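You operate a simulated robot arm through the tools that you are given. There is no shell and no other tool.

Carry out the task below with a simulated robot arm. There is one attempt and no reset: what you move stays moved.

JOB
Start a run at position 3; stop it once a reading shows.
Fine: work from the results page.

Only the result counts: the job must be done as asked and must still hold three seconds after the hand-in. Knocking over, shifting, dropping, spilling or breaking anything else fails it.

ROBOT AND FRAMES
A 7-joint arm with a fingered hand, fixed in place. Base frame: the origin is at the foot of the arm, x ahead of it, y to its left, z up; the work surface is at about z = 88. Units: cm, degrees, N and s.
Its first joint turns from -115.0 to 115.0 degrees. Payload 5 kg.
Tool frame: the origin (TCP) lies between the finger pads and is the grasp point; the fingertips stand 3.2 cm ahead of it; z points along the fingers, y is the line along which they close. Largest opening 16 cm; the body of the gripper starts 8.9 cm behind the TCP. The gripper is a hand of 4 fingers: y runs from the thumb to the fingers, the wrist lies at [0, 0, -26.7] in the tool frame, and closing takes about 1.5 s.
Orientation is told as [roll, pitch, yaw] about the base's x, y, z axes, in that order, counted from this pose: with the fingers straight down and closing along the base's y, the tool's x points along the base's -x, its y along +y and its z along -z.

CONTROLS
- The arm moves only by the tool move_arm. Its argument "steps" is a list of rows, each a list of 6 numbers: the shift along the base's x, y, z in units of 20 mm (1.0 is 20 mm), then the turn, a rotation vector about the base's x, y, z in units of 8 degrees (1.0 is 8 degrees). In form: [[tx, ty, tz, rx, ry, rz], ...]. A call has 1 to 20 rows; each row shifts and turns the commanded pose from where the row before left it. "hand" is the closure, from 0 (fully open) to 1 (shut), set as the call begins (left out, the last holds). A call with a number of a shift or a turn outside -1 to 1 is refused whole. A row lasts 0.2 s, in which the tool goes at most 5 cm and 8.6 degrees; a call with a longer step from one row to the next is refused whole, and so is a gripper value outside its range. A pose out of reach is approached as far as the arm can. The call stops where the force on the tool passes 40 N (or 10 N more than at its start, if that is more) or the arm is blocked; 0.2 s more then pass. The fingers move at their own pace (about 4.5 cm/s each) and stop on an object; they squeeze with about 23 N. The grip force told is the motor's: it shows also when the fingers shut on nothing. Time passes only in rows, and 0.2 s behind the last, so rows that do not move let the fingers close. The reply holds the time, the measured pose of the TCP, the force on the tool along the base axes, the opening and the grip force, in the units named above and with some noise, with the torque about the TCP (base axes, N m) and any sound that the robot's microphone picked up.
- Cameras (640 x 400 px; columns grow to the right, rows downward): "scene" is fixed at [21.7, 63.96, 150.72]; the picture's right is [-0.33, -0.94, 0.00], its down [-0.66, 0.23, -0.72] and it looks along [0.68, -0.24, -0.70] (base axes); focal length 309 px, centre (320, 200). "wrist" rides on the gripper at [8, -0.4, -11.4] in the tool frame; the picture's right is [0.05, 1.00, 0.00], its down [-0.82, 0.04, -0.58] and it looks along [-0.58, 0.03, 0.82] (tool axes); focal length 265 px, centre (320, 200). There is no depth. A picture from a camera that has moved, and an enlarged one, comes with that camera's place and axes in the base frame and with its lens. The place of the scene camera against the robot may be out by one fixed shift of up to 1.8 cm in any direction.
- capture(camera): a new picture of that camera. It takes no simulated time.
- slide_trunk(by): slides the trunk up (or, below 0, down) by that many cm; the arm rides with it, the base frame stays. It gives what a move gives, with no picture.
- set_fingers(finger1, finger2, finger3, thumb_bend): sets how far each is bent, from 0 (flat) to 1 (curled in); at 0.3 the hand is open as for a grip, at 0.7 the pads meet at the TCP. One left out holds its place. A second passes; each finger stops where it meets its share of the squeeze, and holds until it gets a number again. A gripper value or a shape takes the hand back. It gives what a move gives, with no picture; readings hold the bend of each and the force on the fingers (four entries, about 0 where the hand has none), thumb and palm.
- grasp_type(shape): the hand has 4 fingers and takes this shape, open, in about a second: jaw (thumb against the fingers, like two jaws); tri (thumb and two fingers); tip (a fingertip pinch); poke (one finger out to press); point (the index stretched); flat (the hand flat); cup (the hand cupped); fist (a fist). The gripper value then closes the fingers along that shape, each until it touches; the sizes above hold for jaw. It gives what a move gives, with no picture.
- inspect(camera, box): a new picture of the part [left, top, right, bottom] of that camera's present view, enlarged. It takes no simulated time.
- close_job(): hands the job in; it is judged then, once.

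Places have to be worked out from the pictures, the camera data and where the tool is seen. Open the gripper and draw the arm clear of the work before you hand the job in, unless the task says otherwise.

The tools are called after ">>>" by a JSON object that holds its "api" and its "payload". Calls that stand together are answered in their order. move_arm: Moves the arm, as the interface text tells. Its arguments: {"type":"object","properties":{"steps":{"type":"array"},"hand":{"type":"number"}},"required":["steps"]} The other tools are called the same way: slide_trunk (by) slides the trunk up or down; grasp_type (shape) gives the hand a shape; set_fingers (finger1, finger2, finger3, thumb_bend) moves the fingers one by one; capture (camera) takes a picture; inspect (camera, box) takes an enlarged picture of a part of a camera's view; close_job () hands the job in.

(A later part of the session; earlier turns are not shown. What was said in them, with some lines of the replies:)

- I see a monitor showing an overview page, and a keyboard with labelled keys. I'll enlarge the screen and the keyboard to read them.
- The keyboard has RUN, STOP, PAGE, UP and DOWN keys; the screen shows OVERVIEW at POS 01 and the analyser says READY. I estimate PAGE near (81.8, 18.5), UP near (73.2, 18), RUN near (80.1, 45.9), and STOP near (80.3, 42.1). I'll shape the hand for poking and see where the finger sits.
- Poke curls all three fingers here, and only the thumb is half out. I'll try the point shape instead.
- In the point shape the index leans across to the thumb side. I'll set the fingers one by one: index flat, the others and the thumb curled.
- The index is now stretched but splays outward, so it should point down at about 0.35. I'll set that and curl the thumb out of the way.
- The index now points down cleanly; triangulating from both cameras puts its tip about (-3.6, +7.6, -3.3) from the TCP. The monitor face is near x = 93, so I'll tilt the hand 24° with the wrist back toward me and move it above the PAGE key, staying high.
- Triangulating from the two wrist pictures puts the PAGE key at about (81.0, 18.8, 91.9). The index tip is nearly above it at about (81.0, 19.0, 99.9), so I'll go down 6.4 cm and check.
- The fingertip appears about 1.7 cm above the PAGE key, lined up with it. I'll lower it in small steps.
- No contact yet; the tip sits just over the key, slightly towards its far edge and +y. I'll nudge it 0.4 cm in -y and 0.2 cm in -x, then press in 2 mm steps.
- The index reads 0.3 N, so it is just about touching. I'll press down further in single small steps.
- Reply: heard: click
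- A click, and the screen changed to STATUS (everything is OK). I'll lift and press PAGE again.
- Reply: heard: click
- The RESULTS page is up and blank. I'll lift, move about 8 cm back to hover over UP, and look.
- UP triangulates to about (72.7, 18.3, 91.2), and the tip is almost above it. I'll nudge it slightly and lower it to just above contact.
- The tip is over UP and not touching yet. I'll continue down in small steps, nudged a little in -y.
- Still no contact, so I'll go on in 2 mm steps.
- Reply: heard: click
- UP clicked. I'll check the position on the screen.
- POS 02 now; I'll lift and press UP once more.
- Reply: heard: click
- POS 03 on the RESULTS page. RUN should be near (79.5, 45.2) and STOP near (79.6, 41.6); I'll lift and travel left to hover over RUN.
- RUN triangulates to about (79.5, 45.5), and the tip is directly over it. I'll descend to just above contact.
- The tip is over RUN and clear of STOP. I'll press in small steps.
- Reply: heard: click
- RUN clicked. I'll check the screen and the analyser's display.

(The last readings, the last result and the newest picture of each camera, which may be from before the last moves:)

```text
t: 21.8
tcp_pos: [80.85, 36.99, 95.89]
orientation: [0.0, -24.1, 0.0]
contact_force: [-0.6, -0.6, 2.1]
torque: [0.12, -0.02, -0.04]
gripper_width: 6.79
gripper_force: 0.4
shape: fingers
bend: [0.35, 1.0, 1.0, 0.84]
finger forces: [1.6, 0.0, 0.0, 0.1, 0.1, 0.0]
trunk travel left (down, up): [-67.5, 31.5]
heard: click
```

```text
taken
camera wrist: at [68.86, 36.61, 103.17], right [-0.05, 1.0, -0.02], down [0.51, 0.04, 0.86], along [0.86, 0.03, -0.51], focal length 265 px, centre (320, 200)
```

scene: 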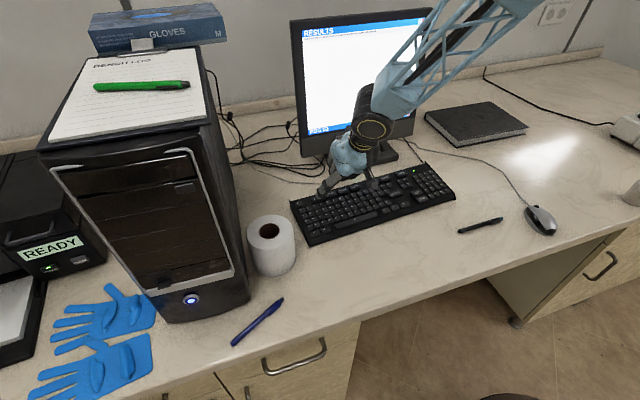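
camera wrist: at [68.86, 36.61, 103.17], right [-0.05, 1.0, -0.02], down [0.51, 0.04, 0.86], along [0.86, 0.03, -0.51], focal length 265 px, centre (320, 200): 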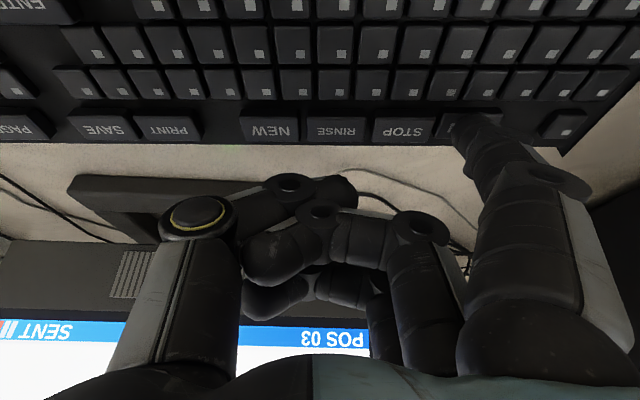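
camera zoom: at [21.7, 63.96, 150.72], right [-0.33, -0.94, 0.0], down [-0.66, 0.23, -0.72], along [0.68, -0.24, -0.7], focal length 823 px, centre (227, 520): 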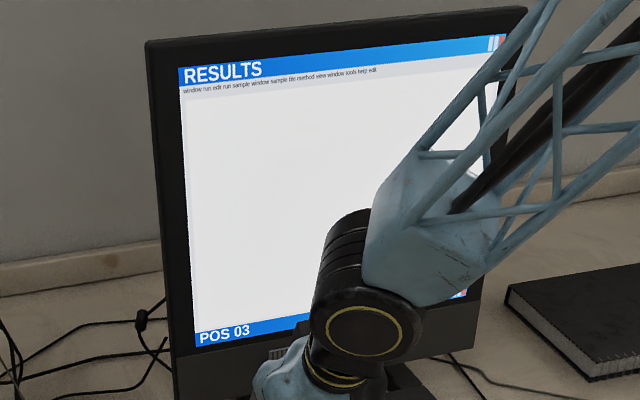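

The screen's bottom bar now shows "SENT", so the run request went through. I'll lift and hover over STOP while watching the screen.

>>> {"api": "move_arm", "payload": {"steps": [[0, 0, 0.8, 0, 0, 0], [0, -0.95, 0, 0, 0, 0], [0.1, -0.95, 0, 0, 0, 0], [0, 0, 0, 0, 0, 0]]}}

>>> {"api": "inspect", "payload": {"camera": "scene", "box": [280, 5, 430, 155]}}

>>> {"api": "capture", "payload": {"camera": "wrist"}}

>>> {"api": "inspect", "payload": {"camera": "scene", "box": [280, 130, 400, 220]}}

>>> {"api": "inspect", "payload": {"camera": "scene", "box": [0, 200, 120, 300]}}

```text
t: 22.8
tcp_pos: [81.05, 33.32, 97.71]
orientation: [-0.1, -24.0, 0.1]
contact_force: [-0.6, 0.4, -0.3]
torque: [-0.04, 0.02, -0.01]
gripper_width: 6.79
gripper_force: 0.0
shape: fingers
bend: [0.35, 1.0, 1.0, 0.84]
finger forces: [0.0, 0.0, 0.0, 0.0, 0.0, 0.1]
trunk travel left (down, up): [-67.5, 31.5]
```

```text
2.67 times, centred on (355, 80) of scene
camera zoom: at [21.7, 63.96, 150.72], right [-0.33, -0.94, 0.0], down [-0.66, 0.23, -0.72], along [0.68, -0.24, -0.7], focal length 823 px, centre (227, 520)
```

zoom: 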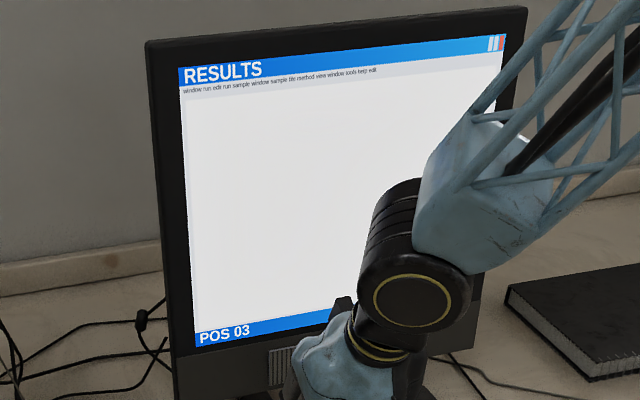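

```text
taken
camera wrist: at [68.94, 32.89, 104.8], right [-0.05, 1.0, -0.02], down [0.51, 0.04, 0.86], along [0.86, 0.03, -0.51], focal length 265 px, centre (320, 200)
```

wrist: 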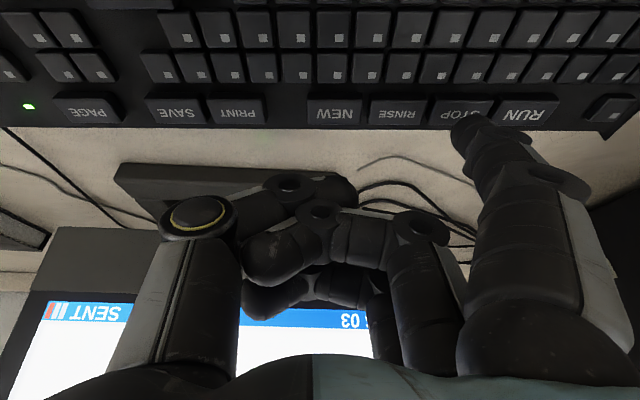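

```text
4.44 times, centred on (340, 175) of scene
camera zoom: at [21.7, 63.96, 150.72], right [-0.33, -0.94, 0.0], down [-0.66, 0.23, -0.72], along [0.68, -0.24, -0.7], focal length 1372 px, centre (231, 311)
```

zoom: 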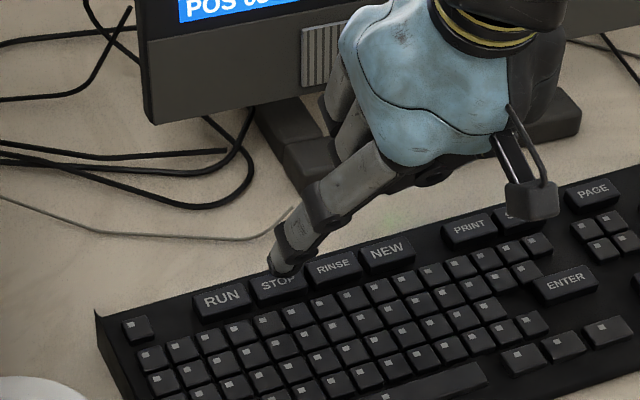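

```text
4.00 times, centred on (60, 250) of scene
camera zoom: at [21.7, 63.96, 150.72], right [-0.33, -0.94, 0.0], down [-0.66, 0.23, -0.72], along [0.68, -0.24, -0.7], focal length 1234 px, centre (1360, 0)
```

zoom: 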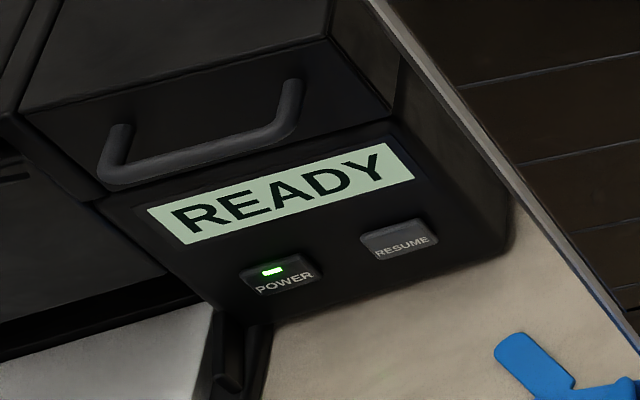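

The tip hovers over STOP and the screen still shows SENT with no reading. I'll wait a little and look again.

>>> {"api": "move_arm", "payload": {"steps": [[0, 0.05, 0, 0, 0, 0], [0, 0, 0, 0, 0, 0], [0, 0, 0, 0, 0, 0], [0, 0, 0, 0, 0, 0], [0, 0, 0, 0, 0, 0]]}}

>>> {"api": "inspect", "payload": {"camera": "scene", "box": [280, 5, 430, 155]}}

>>> {"api": "capture", "payload": {"camera": "wrist"}}

```text
t: 24.0
tcp_pos: [80.98, 33.4, 97.56]
orientation: [0.1, -24.0, 0.0]
contact_force: [0.5, -0.7, -0.1]
torque: [0.0, -0.02, -0.01]
gripper_width: 6.79
gripper_force: 0.1
shape: fingers
bend: [0.35, 1.0, 1.0, 0.84]
finger forces: [0.0, 0.0, 0.0, 0.0, 0.1, 0.0]
trunk travel left (down, up): [-67.5, 31.5]
```

```text
2.67 times, centred on (355, 80) of scene
camera zoom: at [21.7, 63.96, 150.72], right [-0.33, -0.94, 0.0], down [-0.66, 0.23, -0.72], along [0.68, -0.24, -0.7], focal length 823 px, centre (227, 520)
```

zoom: 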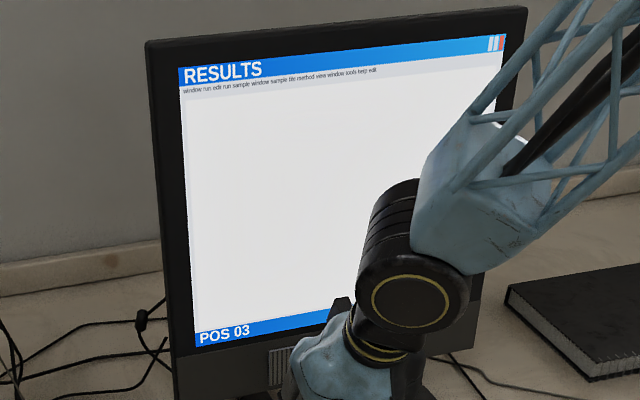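

```text
taken
camera wrist: at [68.98, 33.03, 104.77], right [-0.05, 1.0, -0.02], down [0.51, 0.04, 0.86], along [0.86, 0.03, -0.51], focal length 265 px, centre (320, 200)
```

wrist: 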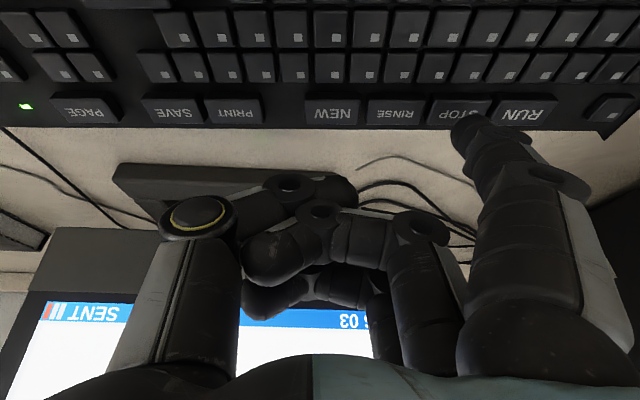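

Still SENT, no reading. I'll keep waiting in short spells.

>>> {"api": "move_arm", "payload": {"steps": [[0, 0, 0, 0, 0, 0], [0, 0, 0, 0, 0, 0], [0, 0, 0, 0, 0, 0], [0, 0, 0, 0, 0, 0], [0, 0, 0, 0, 0, 0], [0, 0, 0, 0, 0, 0], [0, 0, 0, 0, 0, 0], [0, 0, 0, 0, 0, 0], [0, 0, 0, 0, 0, 0], [0, 0, 0, 0, 0, 0]]}}

>>> {"api": "capture", "payload": {"camera": "scene"}}

>>> {"api": "inspect", "payload": {"camera": "scene", "box": [280, 5, 430, 155]}}

>>> {"api": "inspect", "payload": {"camera": "wrist", "box": [0, 280, 400, 400]}}

```text
t: 26.2
tcp_pos: [80.92, 33.41, 97.53]
orientation: [0.1, -24.1, 0.0]
contact_force: [-0.3, 0.8, -0.5]
torque: [-0.01, 0.0, -0.02]
gripper_width: 6.81
gripper_force: 0.1
shape: fingers
bend: [0.35, 1.0, 1.0, 0.84]
finger forces: [0.0, 0.0, 0.1, 0.1, 0.0, 0.1]
trunk travel left (down, up): [-67.5, 31.5]
```

```text
taken
```

scene: 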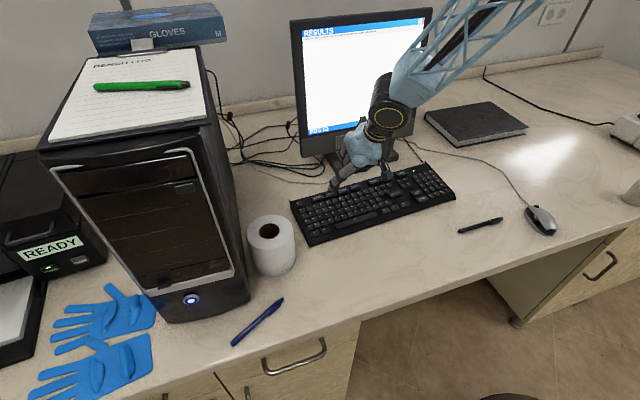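

```text
2.67 times, centred on (355, 80) of scene
camera zoom: at [21.7, 63.96, 150.72], right [-0.33, -0.94, 0.0], down [-0.66, 0.23, -0.72], along [0.68, -0.24, -0.7], focal length 823 px, centre (227, 520)
```

zoom: 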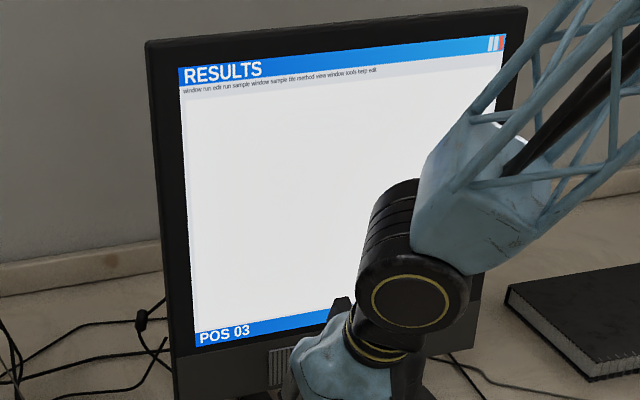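

```text
1.60 times, centred on (200, 340) of wrist
camera zoom: at [68.98, 33.03, 104.77], right [-0.05, 1.0, -0.02], down [0.51, 0.04, 0.86], along [0.86, 0.03, -0.51], focal length 425 px, centre (512, -24)
```

zoom: 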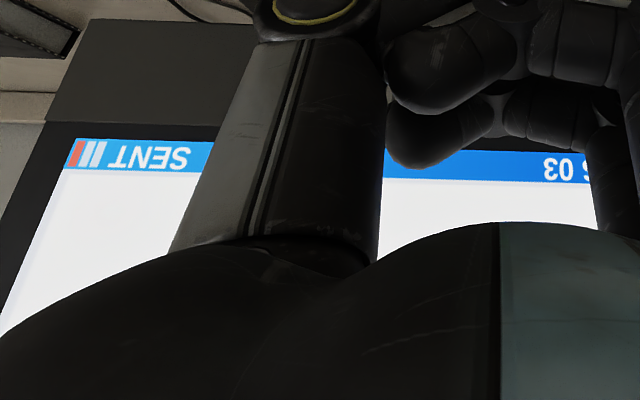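

Five seconds on it still says SENT. I'll give it another 4 seconds.

>>> {"api": "move_arm", "payload": {"steps": [[0, 0, 0, 0, 0, 0], [0, 0, 0, 0, 0, 0], [0, 0, 0, 0, 0, 0], [0, 0, 0, 0, 0, 0], [0, 0, 0, 0, 0, 0], [0, 0, 0, 0, 0, 0], [0, 0, 0, 0, 0, 0], [0, 0, 0, 0, 0, 0], [0, 0, 0, 0, 0, 0], [0, 0, 0, 0, 0, 0], [0, 0, 0, 0, 0, 0], [0, 0, 0, 0, 0, 0], [0, 0, 0, 0, 0, 0], [0, 0, 0, 0, 0, 0], [0, 0, 0, 0, 0, 0], [0, 0, 0, 0, 0, 0], [0, 0, 0, 0, 0, 0], [0, 0, 0, 0, 0, 0], [0, 0, 0, 0, 0, 0], [0, 0, 0, 0, 0, 0]]}}

>>> {"api": "inspect", "payload": {"camera": "scene", "box": [280, 5, 430, 155]}}

>>> {"api": "inspect", "payload": {"camera": "wrist", "box": [0, 280, 400, 400]}}

>>> {"api": "inspect", "payload": {"camera": "scene", "box": [0, 200, 120, 300]}}

```text
t: 30.4
tcp_pos: [81.22, 33.4, 97.6]
orientation: [0.0, -24.0, 0.0]
contact_force: [-0.5, 0.8, 0.2]
torque: [-0.02, -0.01, -0.02]
gripper_width: 6.81
gripper_force: 0.0
shape: fingers
bend: [0.35, 1.0, 1.0, 0.84]
finger forces: [0.0, 0.0, 0.0, 0.1, 0.0, 0.1]
trunk travel left (down, up): [-67.5, 31.5]
```

```text
2.67 times, centred on (355, 80) of scene
camera zoom: at [21.7, 63.96, 150.72], right [-0.33, -0.94, 0.0], down [-0.66, 0.23, -0.72], along [0.68, -0.24, -0.7], focal length 823 px, centre (227, 520)
```

zoom: 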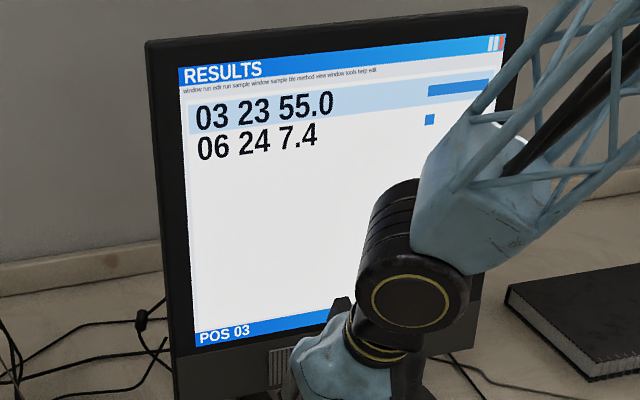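

```text
1.60 times, centred on (200, 340) of wrist
camera zoom: at [68.98, 33.03, 104.77], right [-0.05, 1.0, -0.02], down [0.51, 0.04, 0.86], along [0.86, 0.03, -0.51], focal length 425 px, centre (512, -24)
```

zoom: 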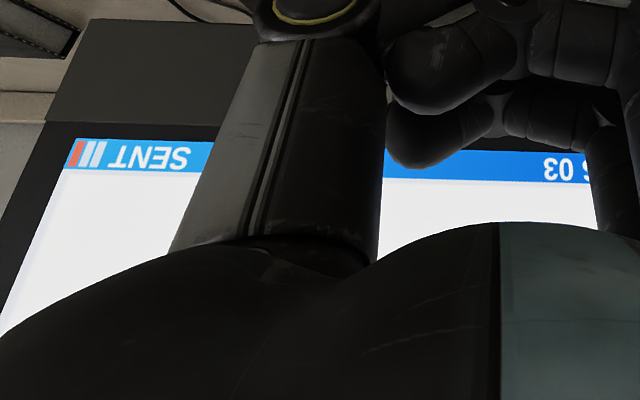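

```text
4.00 times, centred on (60, 250) of scene
camera zoom: at [21.7, 63.96, 150.72], right [-0.33, -0.94, 0.0], down [-0.66, 0.23, -0.72], along [0.68, -0.24, -0.7], focal length 1234 px, centre (1360, 0)
```

zoom: 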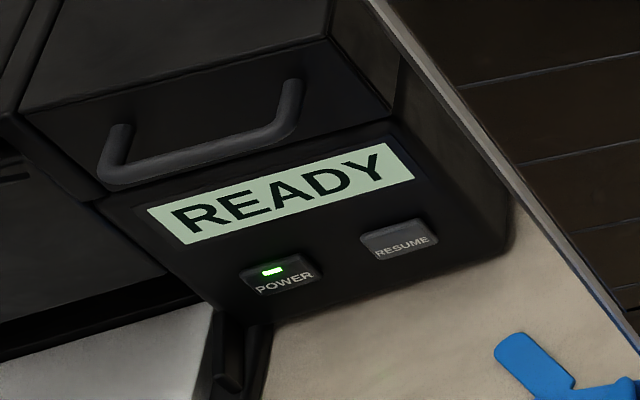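

A reading has appeared: "03 23 55.0", with a second row below it. I'll press STOP now, directly beneath the tip.

>>> {"api": "move_arm", "payload": {"steps": [[0, 0, -0.35, 0, 0, 0], [0, 0, -0.2, 0, 0, 0], [0, 0, -0.15, 0, 0, 0], [0, 0, -0.1, 0, 0, 0]]}}

>>> {"api": "inspect", "payload": {"camera": "scene", "box": [280, 5, 430, 155]}}

>>> {"api": "inspect", "payload": {"camera": "wrist", "box": [0, 280, 400, 400]}}

>>> {"api": "inspect", "payload": {"camera": "scene", "box": [280, 130, 400, 220]}}

```text
t: 31.4
tcp_pos: [81.0, 33.25, 96.04]
orientation: [0.0, -24.1, 0.0]
contact_force: [-0.2, 0.4, 0.4]
torque: [0.07, 0.03, -0.03]
gripper_width: 6.82
gripper_force: 0.4
shape: fingers
bend: [0.35, 1.0, 1.0, 0.84]
finger forces: [0.9, 0.0, 0.0, 0.0, 0.0, 0.1]
trunk travel left (down, up): [-67.5, 31.5]
heard: click
```

```text
2.67 times, centred on (355, 80) of scene
camera zoom: at [21.7, 63.96, 150.72], right [-0.33, -0.94, 0.0], down [-0.66, 0.23, -0.72], along [0.68, -0.24, -0.7], focal length 823 px, centre (227, 520)
```

zoom: 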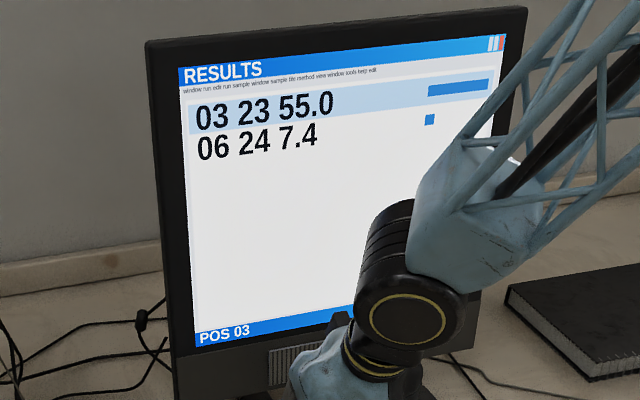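

```text
1.60 times, centred on (200, 340) of wrist
camera zoom: at [69.08, 32.97, 103.28], right [-0.05, 1.0, -0.02], down [0.51, 0.04, 0.86], along [0.86, 0.03, -0.51], focal length 425 px, centre (512, -24)
```

zoom: 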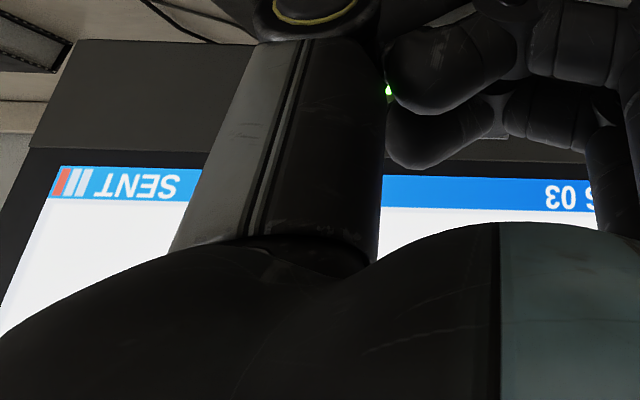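

```text
4.44 times, centred on (340, 175) of scene
camera zoom: at [21.7, 63.96, 150.72], right [-0.33, -0.94, 0.0], down [-0.66, 0.23, -0.72], along [0.68, -0.24, -0.7], focal length 1372 px, centre (231, 311)
```

zoom: 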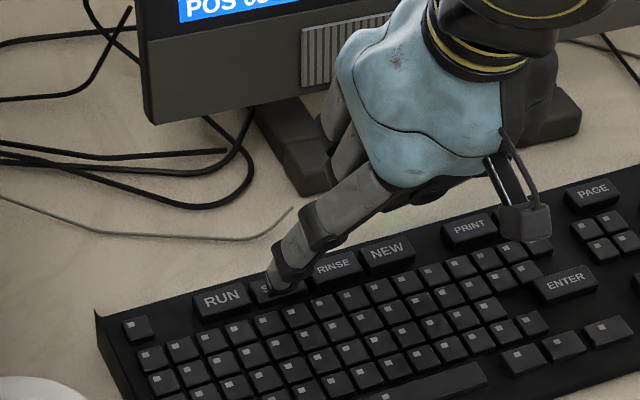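

STOP clicked. I'll lift the hand, draw it back and to the right, and watch whether the run has really stopped.

>>> {"api": "move_arm", "payload": {"steps": [[0, 0, 0.8, 0, 0, 0], [0, 0, 0.8, 0, 0, 0], [-0.3, -0.8, 0.8, 0, 0, 0], [-0.3, -0.9, 0.5, 0, 0, 0], [-0.3, -0.9, 0.5, 0, 0, 0], [-0.3, -0.9, 0.5, 0, 0, 0], [-0.3, -0.9, 0, 0, 0, 0], [-0.3, -0.9, 0, 0, 0, 0], [-0.3, -0.9, 0, 0, 0, 0], [-0.3, -0.9, 0, 0, 0, 0], [-0.3, -0.9, 0, 0, 0, 0], [-0.3, -0.9, 0, 0, 0, 0], [0, 0, 0, 0, 0, 0]]}}

>>> {"api": "capture", "payload": {"camera": "scene"}}

>>> {"api": "inspect", "payload": {"camera": "scene", "box": [280, 5, 430, 155]}}

>>> {"api": "inspect", "payload": {"camera": "scene", "box": [0, 200, 120, 300]}}

```text
t: 34.2
tcp_pos: [74.88, 15.46, 103.83]
orientation: [0.0, -23.9, 0.0]
contact_force: [0.4, 0.5, 0.4]
torque: [0.02, -0.01, 0.0]
gripper_width: 6.79
gripper_force: 0.0
shape: fingers
bend: [0.35, 1.0, 1.0, 0.84]
finger forces: [0.0, 0.1, 0.0, 0.0, 0.0, 0.0]
trunk travel left (down, up): [-67.5, 31.5]
```

```text
taken
```

scene: 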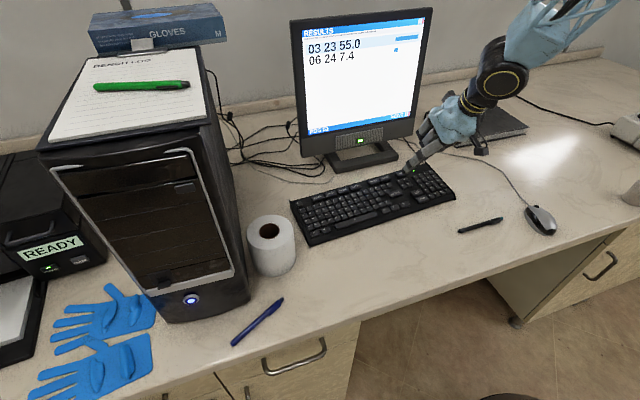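

```text
2.67 times, centred on (355, 80) of scene
camera zoom: at [21.7, 63.96, 150.72], right [-0.33, -0.94, 0.0], down [-0.66, 0.23, -0.72], along [0.68, -0.24, -0.7], focal length 823 px, centre (227, 520)
```

zoom: 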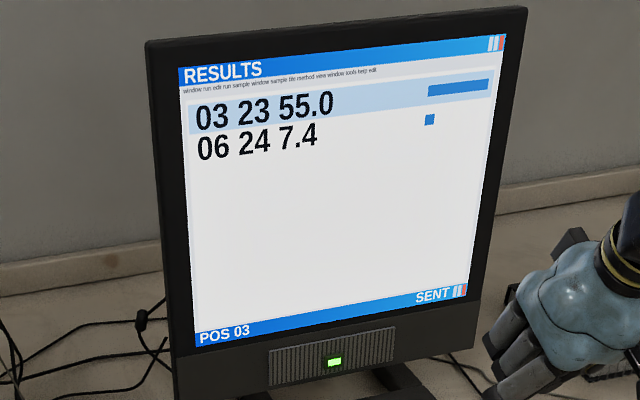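

```text
4.00 times, centred on (60, 250) of scene
camera zoom: at [21.7, 63.96, 150.72], right [-0.33, -0.94, 0.0], down [-0.66, 0.23, -0.72], along [0.68, -0.24, -0.7], focal length 1234 px, centre (1360, 0)
```

zoom: 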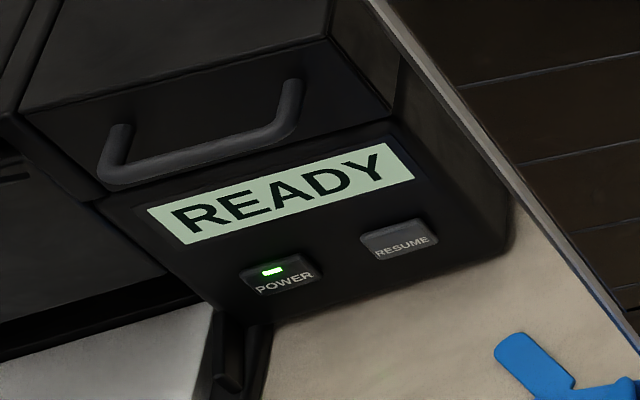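

The screen still shows SENT with the two rows. I'll wait to see whether more rows appear or the message changes.

>>> {"api": "move_arm", "payload": {"steps": [[0, 0, 0, 0, 0, 0], [0, 0, 0, 0, 0, 0], [0, 0, 0, 0, 0, 0], [0, 0, 0, 0, 0, 0], [0, 0, 0, 0, 0, 0], [0, 0, 0, 0, 0, 0], [0, 0, 0, 0, 0, 0], [0, 0, 0, 0, 0, 0], [0, 0, 0, 0, 0, 0], [0, 0, 0, 0, 0, 0], [0, 0, 0, 0, 0, 0], [0, 0, 0, 0, 0, 0], [0, 0, 0, 0, 0, 0], [0, 0, 0, 0, 0, 0], [0, 0, 0, 0, 0, 0], [0, 0, 0, 0, 0, 0], [0, 0, 0, 0, 0, 0], [0, 0, 0, 0, 0, 0], [0, 0, 0, 0, 0, 0], [0, 0, 0, 0, 0, 0]]}}

>>> {"api": "inspect", "payload": {"camera": "scene", "box": [280, 5, 430, 155]}}

```text
t: 38.4
tcp_pos: [74.91, 15.64, 103.86]
orientation: [0.0, -24.0, 0.0]
contact_force: [-0.4, -0.2, -0.2]
torque: [-0.05, 0.02, -0.02]
gripper_width: 6.8
gripper_force: 0.0
shape: fingers
bend: [0.35, 1.0, 1.0, 0.84]
finger forces: [0.0, 0.1, 0.0, 0.0, 0.0, 0.0]
trunk travel left (down, up): [-67.5, 31.5]
```

```text
2.67 times, centred on (355, 80) of scene
camera zoom: at [21.7, 63.96, 150.72], right [-0.33, -0.94, 0.0], down [-0.66, 0.23, -0.72], along [0.68, -0.24, -0.7], focal length 823 px, centre (227, 520)
```

zoom: 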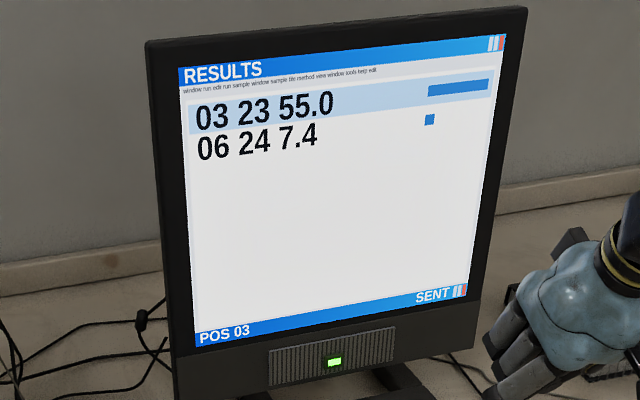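

No new rows for 7 seconds after STOP, but SENT doesn't confirm that it stopped. I'll bring up the STATUS page with PAGE to check the sampler's state, starting by hovering over the PAGE key I pressed before.

>>> {"api": "move_arm", "payload": {"steps": [[0.73, -0.55, 0, 0, 0, 0], [0.73, -0.55, 0, 0, 0, 0], [0.73, -0.55, 0, 0, 0, 0], [0.73, -0.55, 0, 0, 0, 0], [0.73, -0.55, -0.8, 0, 0, 0], [0, 0, -0.8, 0, 0, 0], [0, 0, -0.8, 0, 0, 0], [0, 0, -0.8, 0, 0, 0], [0, 0, 0, 0, 0, 0]]}}

>>> {"api": "inspect", "payload": {"camera": "wrist", "box": [380, 50, 560, 170]}}

>>> {"api": "inspect", "payload": {"camera": "scene", "box": [280, 5, 430, 155]}}

```text
t: 40.4
tcp_pos: [82.33, 10.0, 97.26]
orientation: [0.0, -24.0, 0.1]
contact_force: [0.0, 0.3, 0.4]
torque: [0.02, 0.0, -0.02]
gripper_width: 6.78
gripper_force: 0.1
shape: fingers
bend: [0.35, 1.0, 1.0, 0.84]
finger forces: [0.1, 0.1, 0.0, 0.0, 0.0, 0.0]
trunk travel left (down, up): [-67.5, 31.5]
```

```text
3.33 times, centred on (470, 110) of wrist
camera zoom: at [70.21, 9.59, 104.54], right [-0.05, 1.0, -0.02], down [0.51, 0.04, 0.86], along [0.86, 0.03, -0.51], focal length 885 px, centre (-180, 500)
```

zoom: 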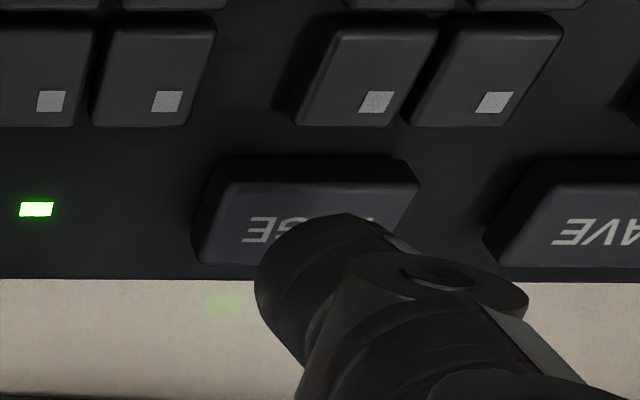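

```text
2.67 times, centred on (355, 80) of scene
camera zoom: at [21.7, 63.96, 150.72], right [-0.33, -0.94, 0.0], down [-0.66, 0.23, -0.72], along [0.68, -0.24, -0.7], focal length 823 px, centre (227, 520)
```

zoom: 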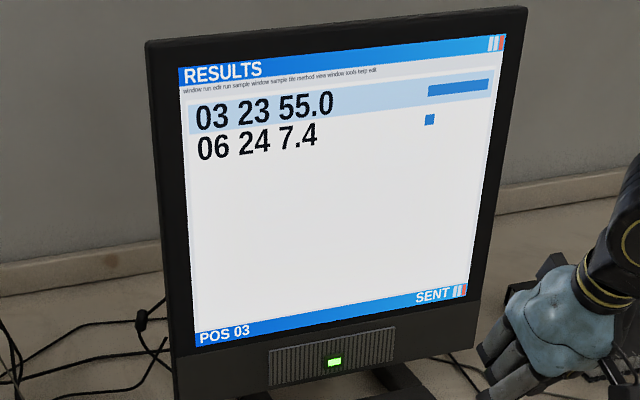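

The tip is over PAGE again. I'll press it once.

>>> {"api": "move_arm", "payload": {"steps": [[0, 0, -0.3, 0, 0, 0], [0, 0, -0.2, 0, 0, 0], [0, 0, -0.15, 0, 0, 0]]}}

>>> {"api": "inspect", "payload": {"camera": "scene", "box": [280, 5, 430, 155]}}

```text
t: 41.2
tcp_pos: [82.34, 9.92, 96.17]
orientation: [0.0, -24.0, 0.0]
contact_force: [0.4, 0.0, 0.2]
torque: [0.06, -0.01, 0.02]
gripper_width: 6.8
gripper_force: 0.0
shape: fingers
bend: [0.35, 1.0, 1.0, 0.84]
finger forces: [0.8, 0.1, 0.0, 0.0, 0.0, 0.0]
trunk travel left (down, up): [-67.5, 31.5]
heard: click
```

```text
2.67 times, centred on (355, 80) of scene
camera zoom: at [21.7, 63.96, 150.72], right [-0.33, -0.94, 0.0], down [-0.66, 0.23, -0.72], along [0.68, -0.24, -0.7], focal length 823 px, centre (227, 520)
```

zoom: 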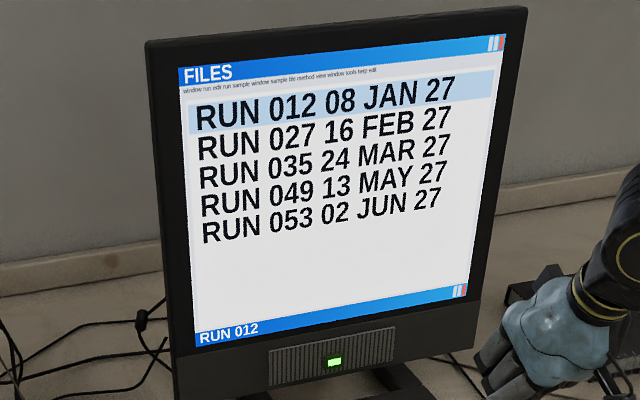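

FILES is the fourth page. I'll press PAGE on, one press at a time, until STATUS comes round.

>>> {"api": "move_arm", "payload": {"steps": [[0, 0, 0.4, 0, 0, 0], [0, 0, 0, 0, 0, 0], [0, 0, -0.25, 0, 0, 0], [0, 0, -0.2, 0, 0, 0]]}}

>>> {"api": "inspect", "payload": {"camera": "scene", "box": [280, 5, 430, 155]}}

```text
t: 42.2
tcp_pos: [82.34, 10.05, 95.88]
orientation: [0.1, -24.0, 0.0]
contact_force: [0.2, 0.2, 0.8]
torque: [0.08, 0.06, 0.06]
gripper_width: 6.8
gripper_force: 0.5
shape: fingers
bend: [0.35, 1.0, 1.0, 0.84]
finger forces: [1.6, 0.1, 0.0, 0.0, 0.1, 0.1]
trunk travel left (down, up): [-67.5, 31.5]
heard: click
```

```text
2.67 times, centred on (355, 80) of scene
camera zoom: at [21.7, 63.96, 150.72], right [-0.33, -0.94, 0.0], down [-0.66, 0.23, -0.72], along [0.68, -0.24, -0.7], focal length 823 px, centre (227, 520)
```

zoom: 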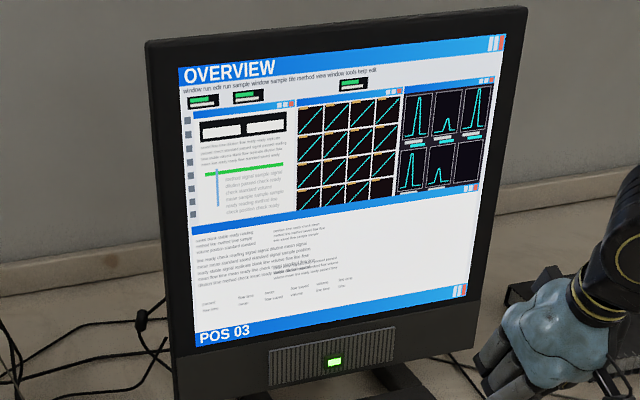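

OVERVIEW at POS 03; one more press should give STATUS.

>>> {"api": "move_arm", "payload": {"steps": [[0, 0, 0.4, 0, 0, 0], [0, 0, 0, 0, 0, 0], [0, 0, -0.2, 0, 0, 0], [0, 0, -0.2, 0, 0, 0]]}}

>>> {"api": "inspect", "payload": {"camera": "scene", "box": [280, 5, 430, 155]}}

```text
t: 43.2
tcp_pos: [82.35, 9.95, 96.11]
orientation: [0.0, -24.0, 0.0]
contact_force: [-0.4, 0.4, 0.2]
torque: [0.07, 0.01, 0.03]
gripper_width: 6.83
gripper_force: 0.7
shape: fingers
bend: [0.35, 1.0, 1.0, 0.84]
finger forces: [1.2, 0.0, 0.0, 0.0, 0.1, 0.0]
trunk travel left (down, up): [-67.5, 31.5]
heard: click
```

```text
2.67 times, centred on (355, 80) of scene
camera zoom: at [21.7, 63.96, 150.72], right [-0.33, -0.94, 0.0], down [-0.66, 0.23, -0.72], along [0.68, -0.24, -0.7], focal length 823 px, centre (227, 520)
```

zoom: 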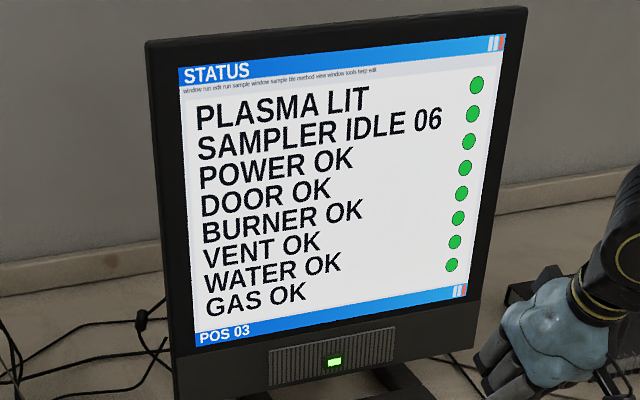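

STATUS reads "SAMPLER IDLE 06" with everything OK, so the run has stopped. I'll press PAGE once more to leave the screen on RESULTS, as the job asked.

>>> {"api": "move_arm", "payload": {"steps": [[0, 0, 0.4, 0, 0, 0], [0, 0, 0, 0, 0, 0], [0, 0, -0.2, 0, 0, 0], [0, 0, -0.2, 0, 0, 0]]}}

>>> {"api": "inspect", "payload": {"camera": "scene", "box": [280, 5, 430, 155]}}

```text
t: 44.2
tcp_pos: [82.39, 9.97, 96.06]
orientation: [0.0, -23.9, 0.0]
contact_force: [-0.1, -0.2, 1.0]
torque: [0.09, 0.04, -0.04]
gripper_width: 6.81
gripper_force: 0.3
shape: fingers
bend: [0.35, 1.0, 1.0, 0.84]
finger forces: [0.9, 0.0, 0.0, 0.0, 0.0, 0.1]
trunk travel left (down, up): [-67.5, 31.5]
heard: click
```

```text
2.67 times, centred on (355, 80) of scene
camera zoom: at [21.7, 63.96, 150.72], right [-0.33, -0.94, 0.0], down [-0.66, 0.23, -0.72], along [0.68, -0.24, -0.7], focal length 823 px, centre (227, 520)
```

zoom: 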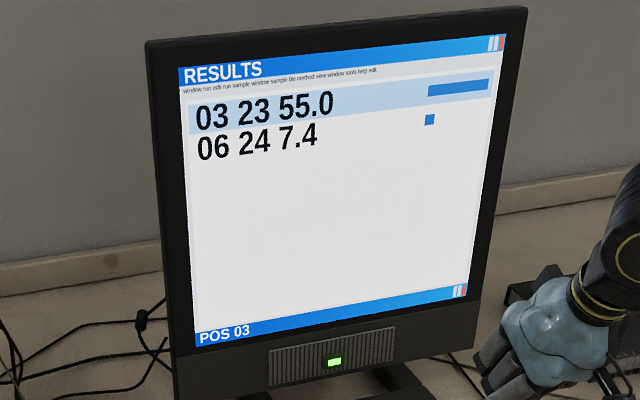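

RESULTS is showing again, unchanged, at POS 03. I'll lift the hand well clear and back before opening it.

>>> {"api": "move_arm", "payload": {"steps": [[0, 0, 1, 0, 0, 0], [0, 0, 1, 0, 0, 0], [-0.4, 0, 1, 0, 0.3, 0], [-0.8, 0, 1, 0, 0.3, 0], [-0.8, 0, 1, 0, 0.3, 0], [-0.8, 0, 1, 0, 0.3, 0], [-0.8, 0, 1, 0, 0.3, 0], [-0.8, 0, 1, 0, 0.3, 0], [-0.8, 0, 1, 0, 0.3, 0], [-0.8, 0, 1, 0, 0.3, 0], [-0.8, 0, 1, 0, 0.3, 0], [-0.8, 0, 1, 0, 0.3, 0], [0, 0, 0, 0, 0, 0]]}}

>>> {"api": "grasp_type", "payload": {"shape": "jaw"}}

>>> {"api": "capture", "payload": {"camera": "scene"}}

>>> {"api": "inspect", "payload": {"camera": "scene", "box": [280, 5, 430, 155]}}

```text
t: 47.0
tcp_pos: [67.04, 10.09, 120.05]
orientation: [0.0, 0.0, 0.0]
contact_force: [0.6, -0.2, -0.6]
torque: [-0.03, -0.01, -0.03]
gripper_width: 6.79
gripper_force: 0.0
shape: fingers
bend: [0.35, 1.0, 1.0, 0.84]
finger forces: [0.0, 0.0, 0.0, 0.0, 0.1, 0.0]
trunk travel left (down, up): [-67.5, 31.5]
```

```text
t: 47.9
tcp_pos: [67.14, 10.08, 120.08]
orientation: [0.0, 0.0, 0.1]
contact_force: [0.4, 0.1, -0.1]
torque: [0.0, -0.02, -0.02]
gripper_width: 16.0
gripper_force: 0.1
shape: jaw
bend: [0.3, 0.3, 0.3, 0.3]
finger forces: [0.1, 0.1, 0.0, 0.1, 0.0, 0.1]
trunk travel left (down, up): [-67.5, 31.5]
```

```text
taken
```

scene: 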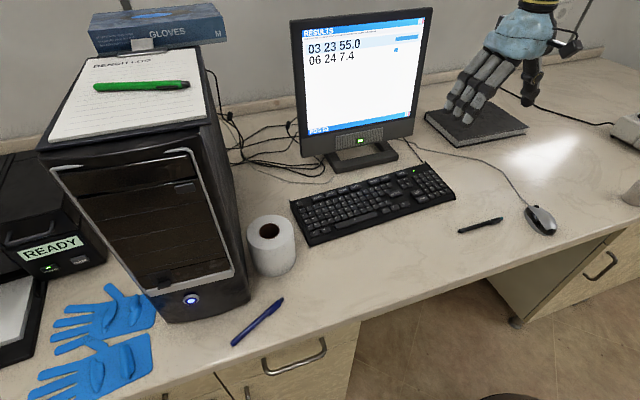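

```text
2.67 times, centred on (355, 80) of scene
camera zoom: at [21.7, 63.96, 150.72], right [-0.33, -0.94, 0.0], down [-0.66, 0.23, -0.72], along [0.68, -0.24, -0.7], focal length 823 px, centre (227, 520)
```

zoom: 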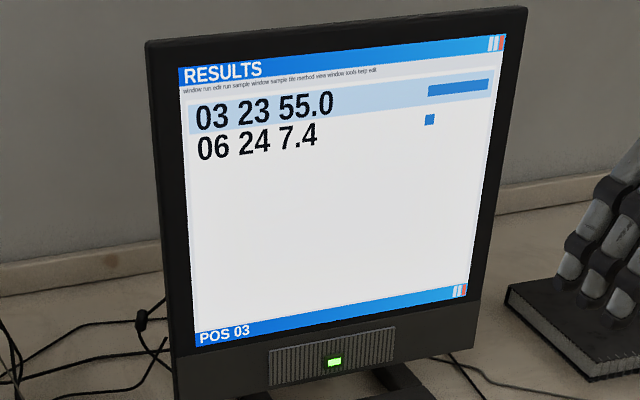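

The arm is clear and the hand open, nothing else has moved, the sampler was last seen idle, and the position 03 reading is on the RESULTS page. I'm handing the job in.

>>> {"api": "close_job", "payload": {}}

```text
The job is handed in.
```

I started a run at position 3 from the RESULTS page. I pressed STOP after a reading of **55.0** appeared for that position (row "03 23 55.0").

- **Stopped late:** I checked the screen about every 4 seconds while waiting. By the time I saw the position 3 reading, a second row ("06 24 7.4") was already there. The stop therefore came up to about 5 seconds after the first reading.
- **Not certain STOP ended it:** STOP clicked and no more rows appeared. The STATUS page then read "SAMPLER IDLE 06", so nothing is running. I can't rule out that the run had already finished by itself after those two rows.
- **How I left things:** The screen is back on RESULTS at POS 03. To check the sampler I paged through FILES, OVERVIEW and STATUS without changing anything there. The arm is clear with the hand open, and nothing on the bench was disturbed.
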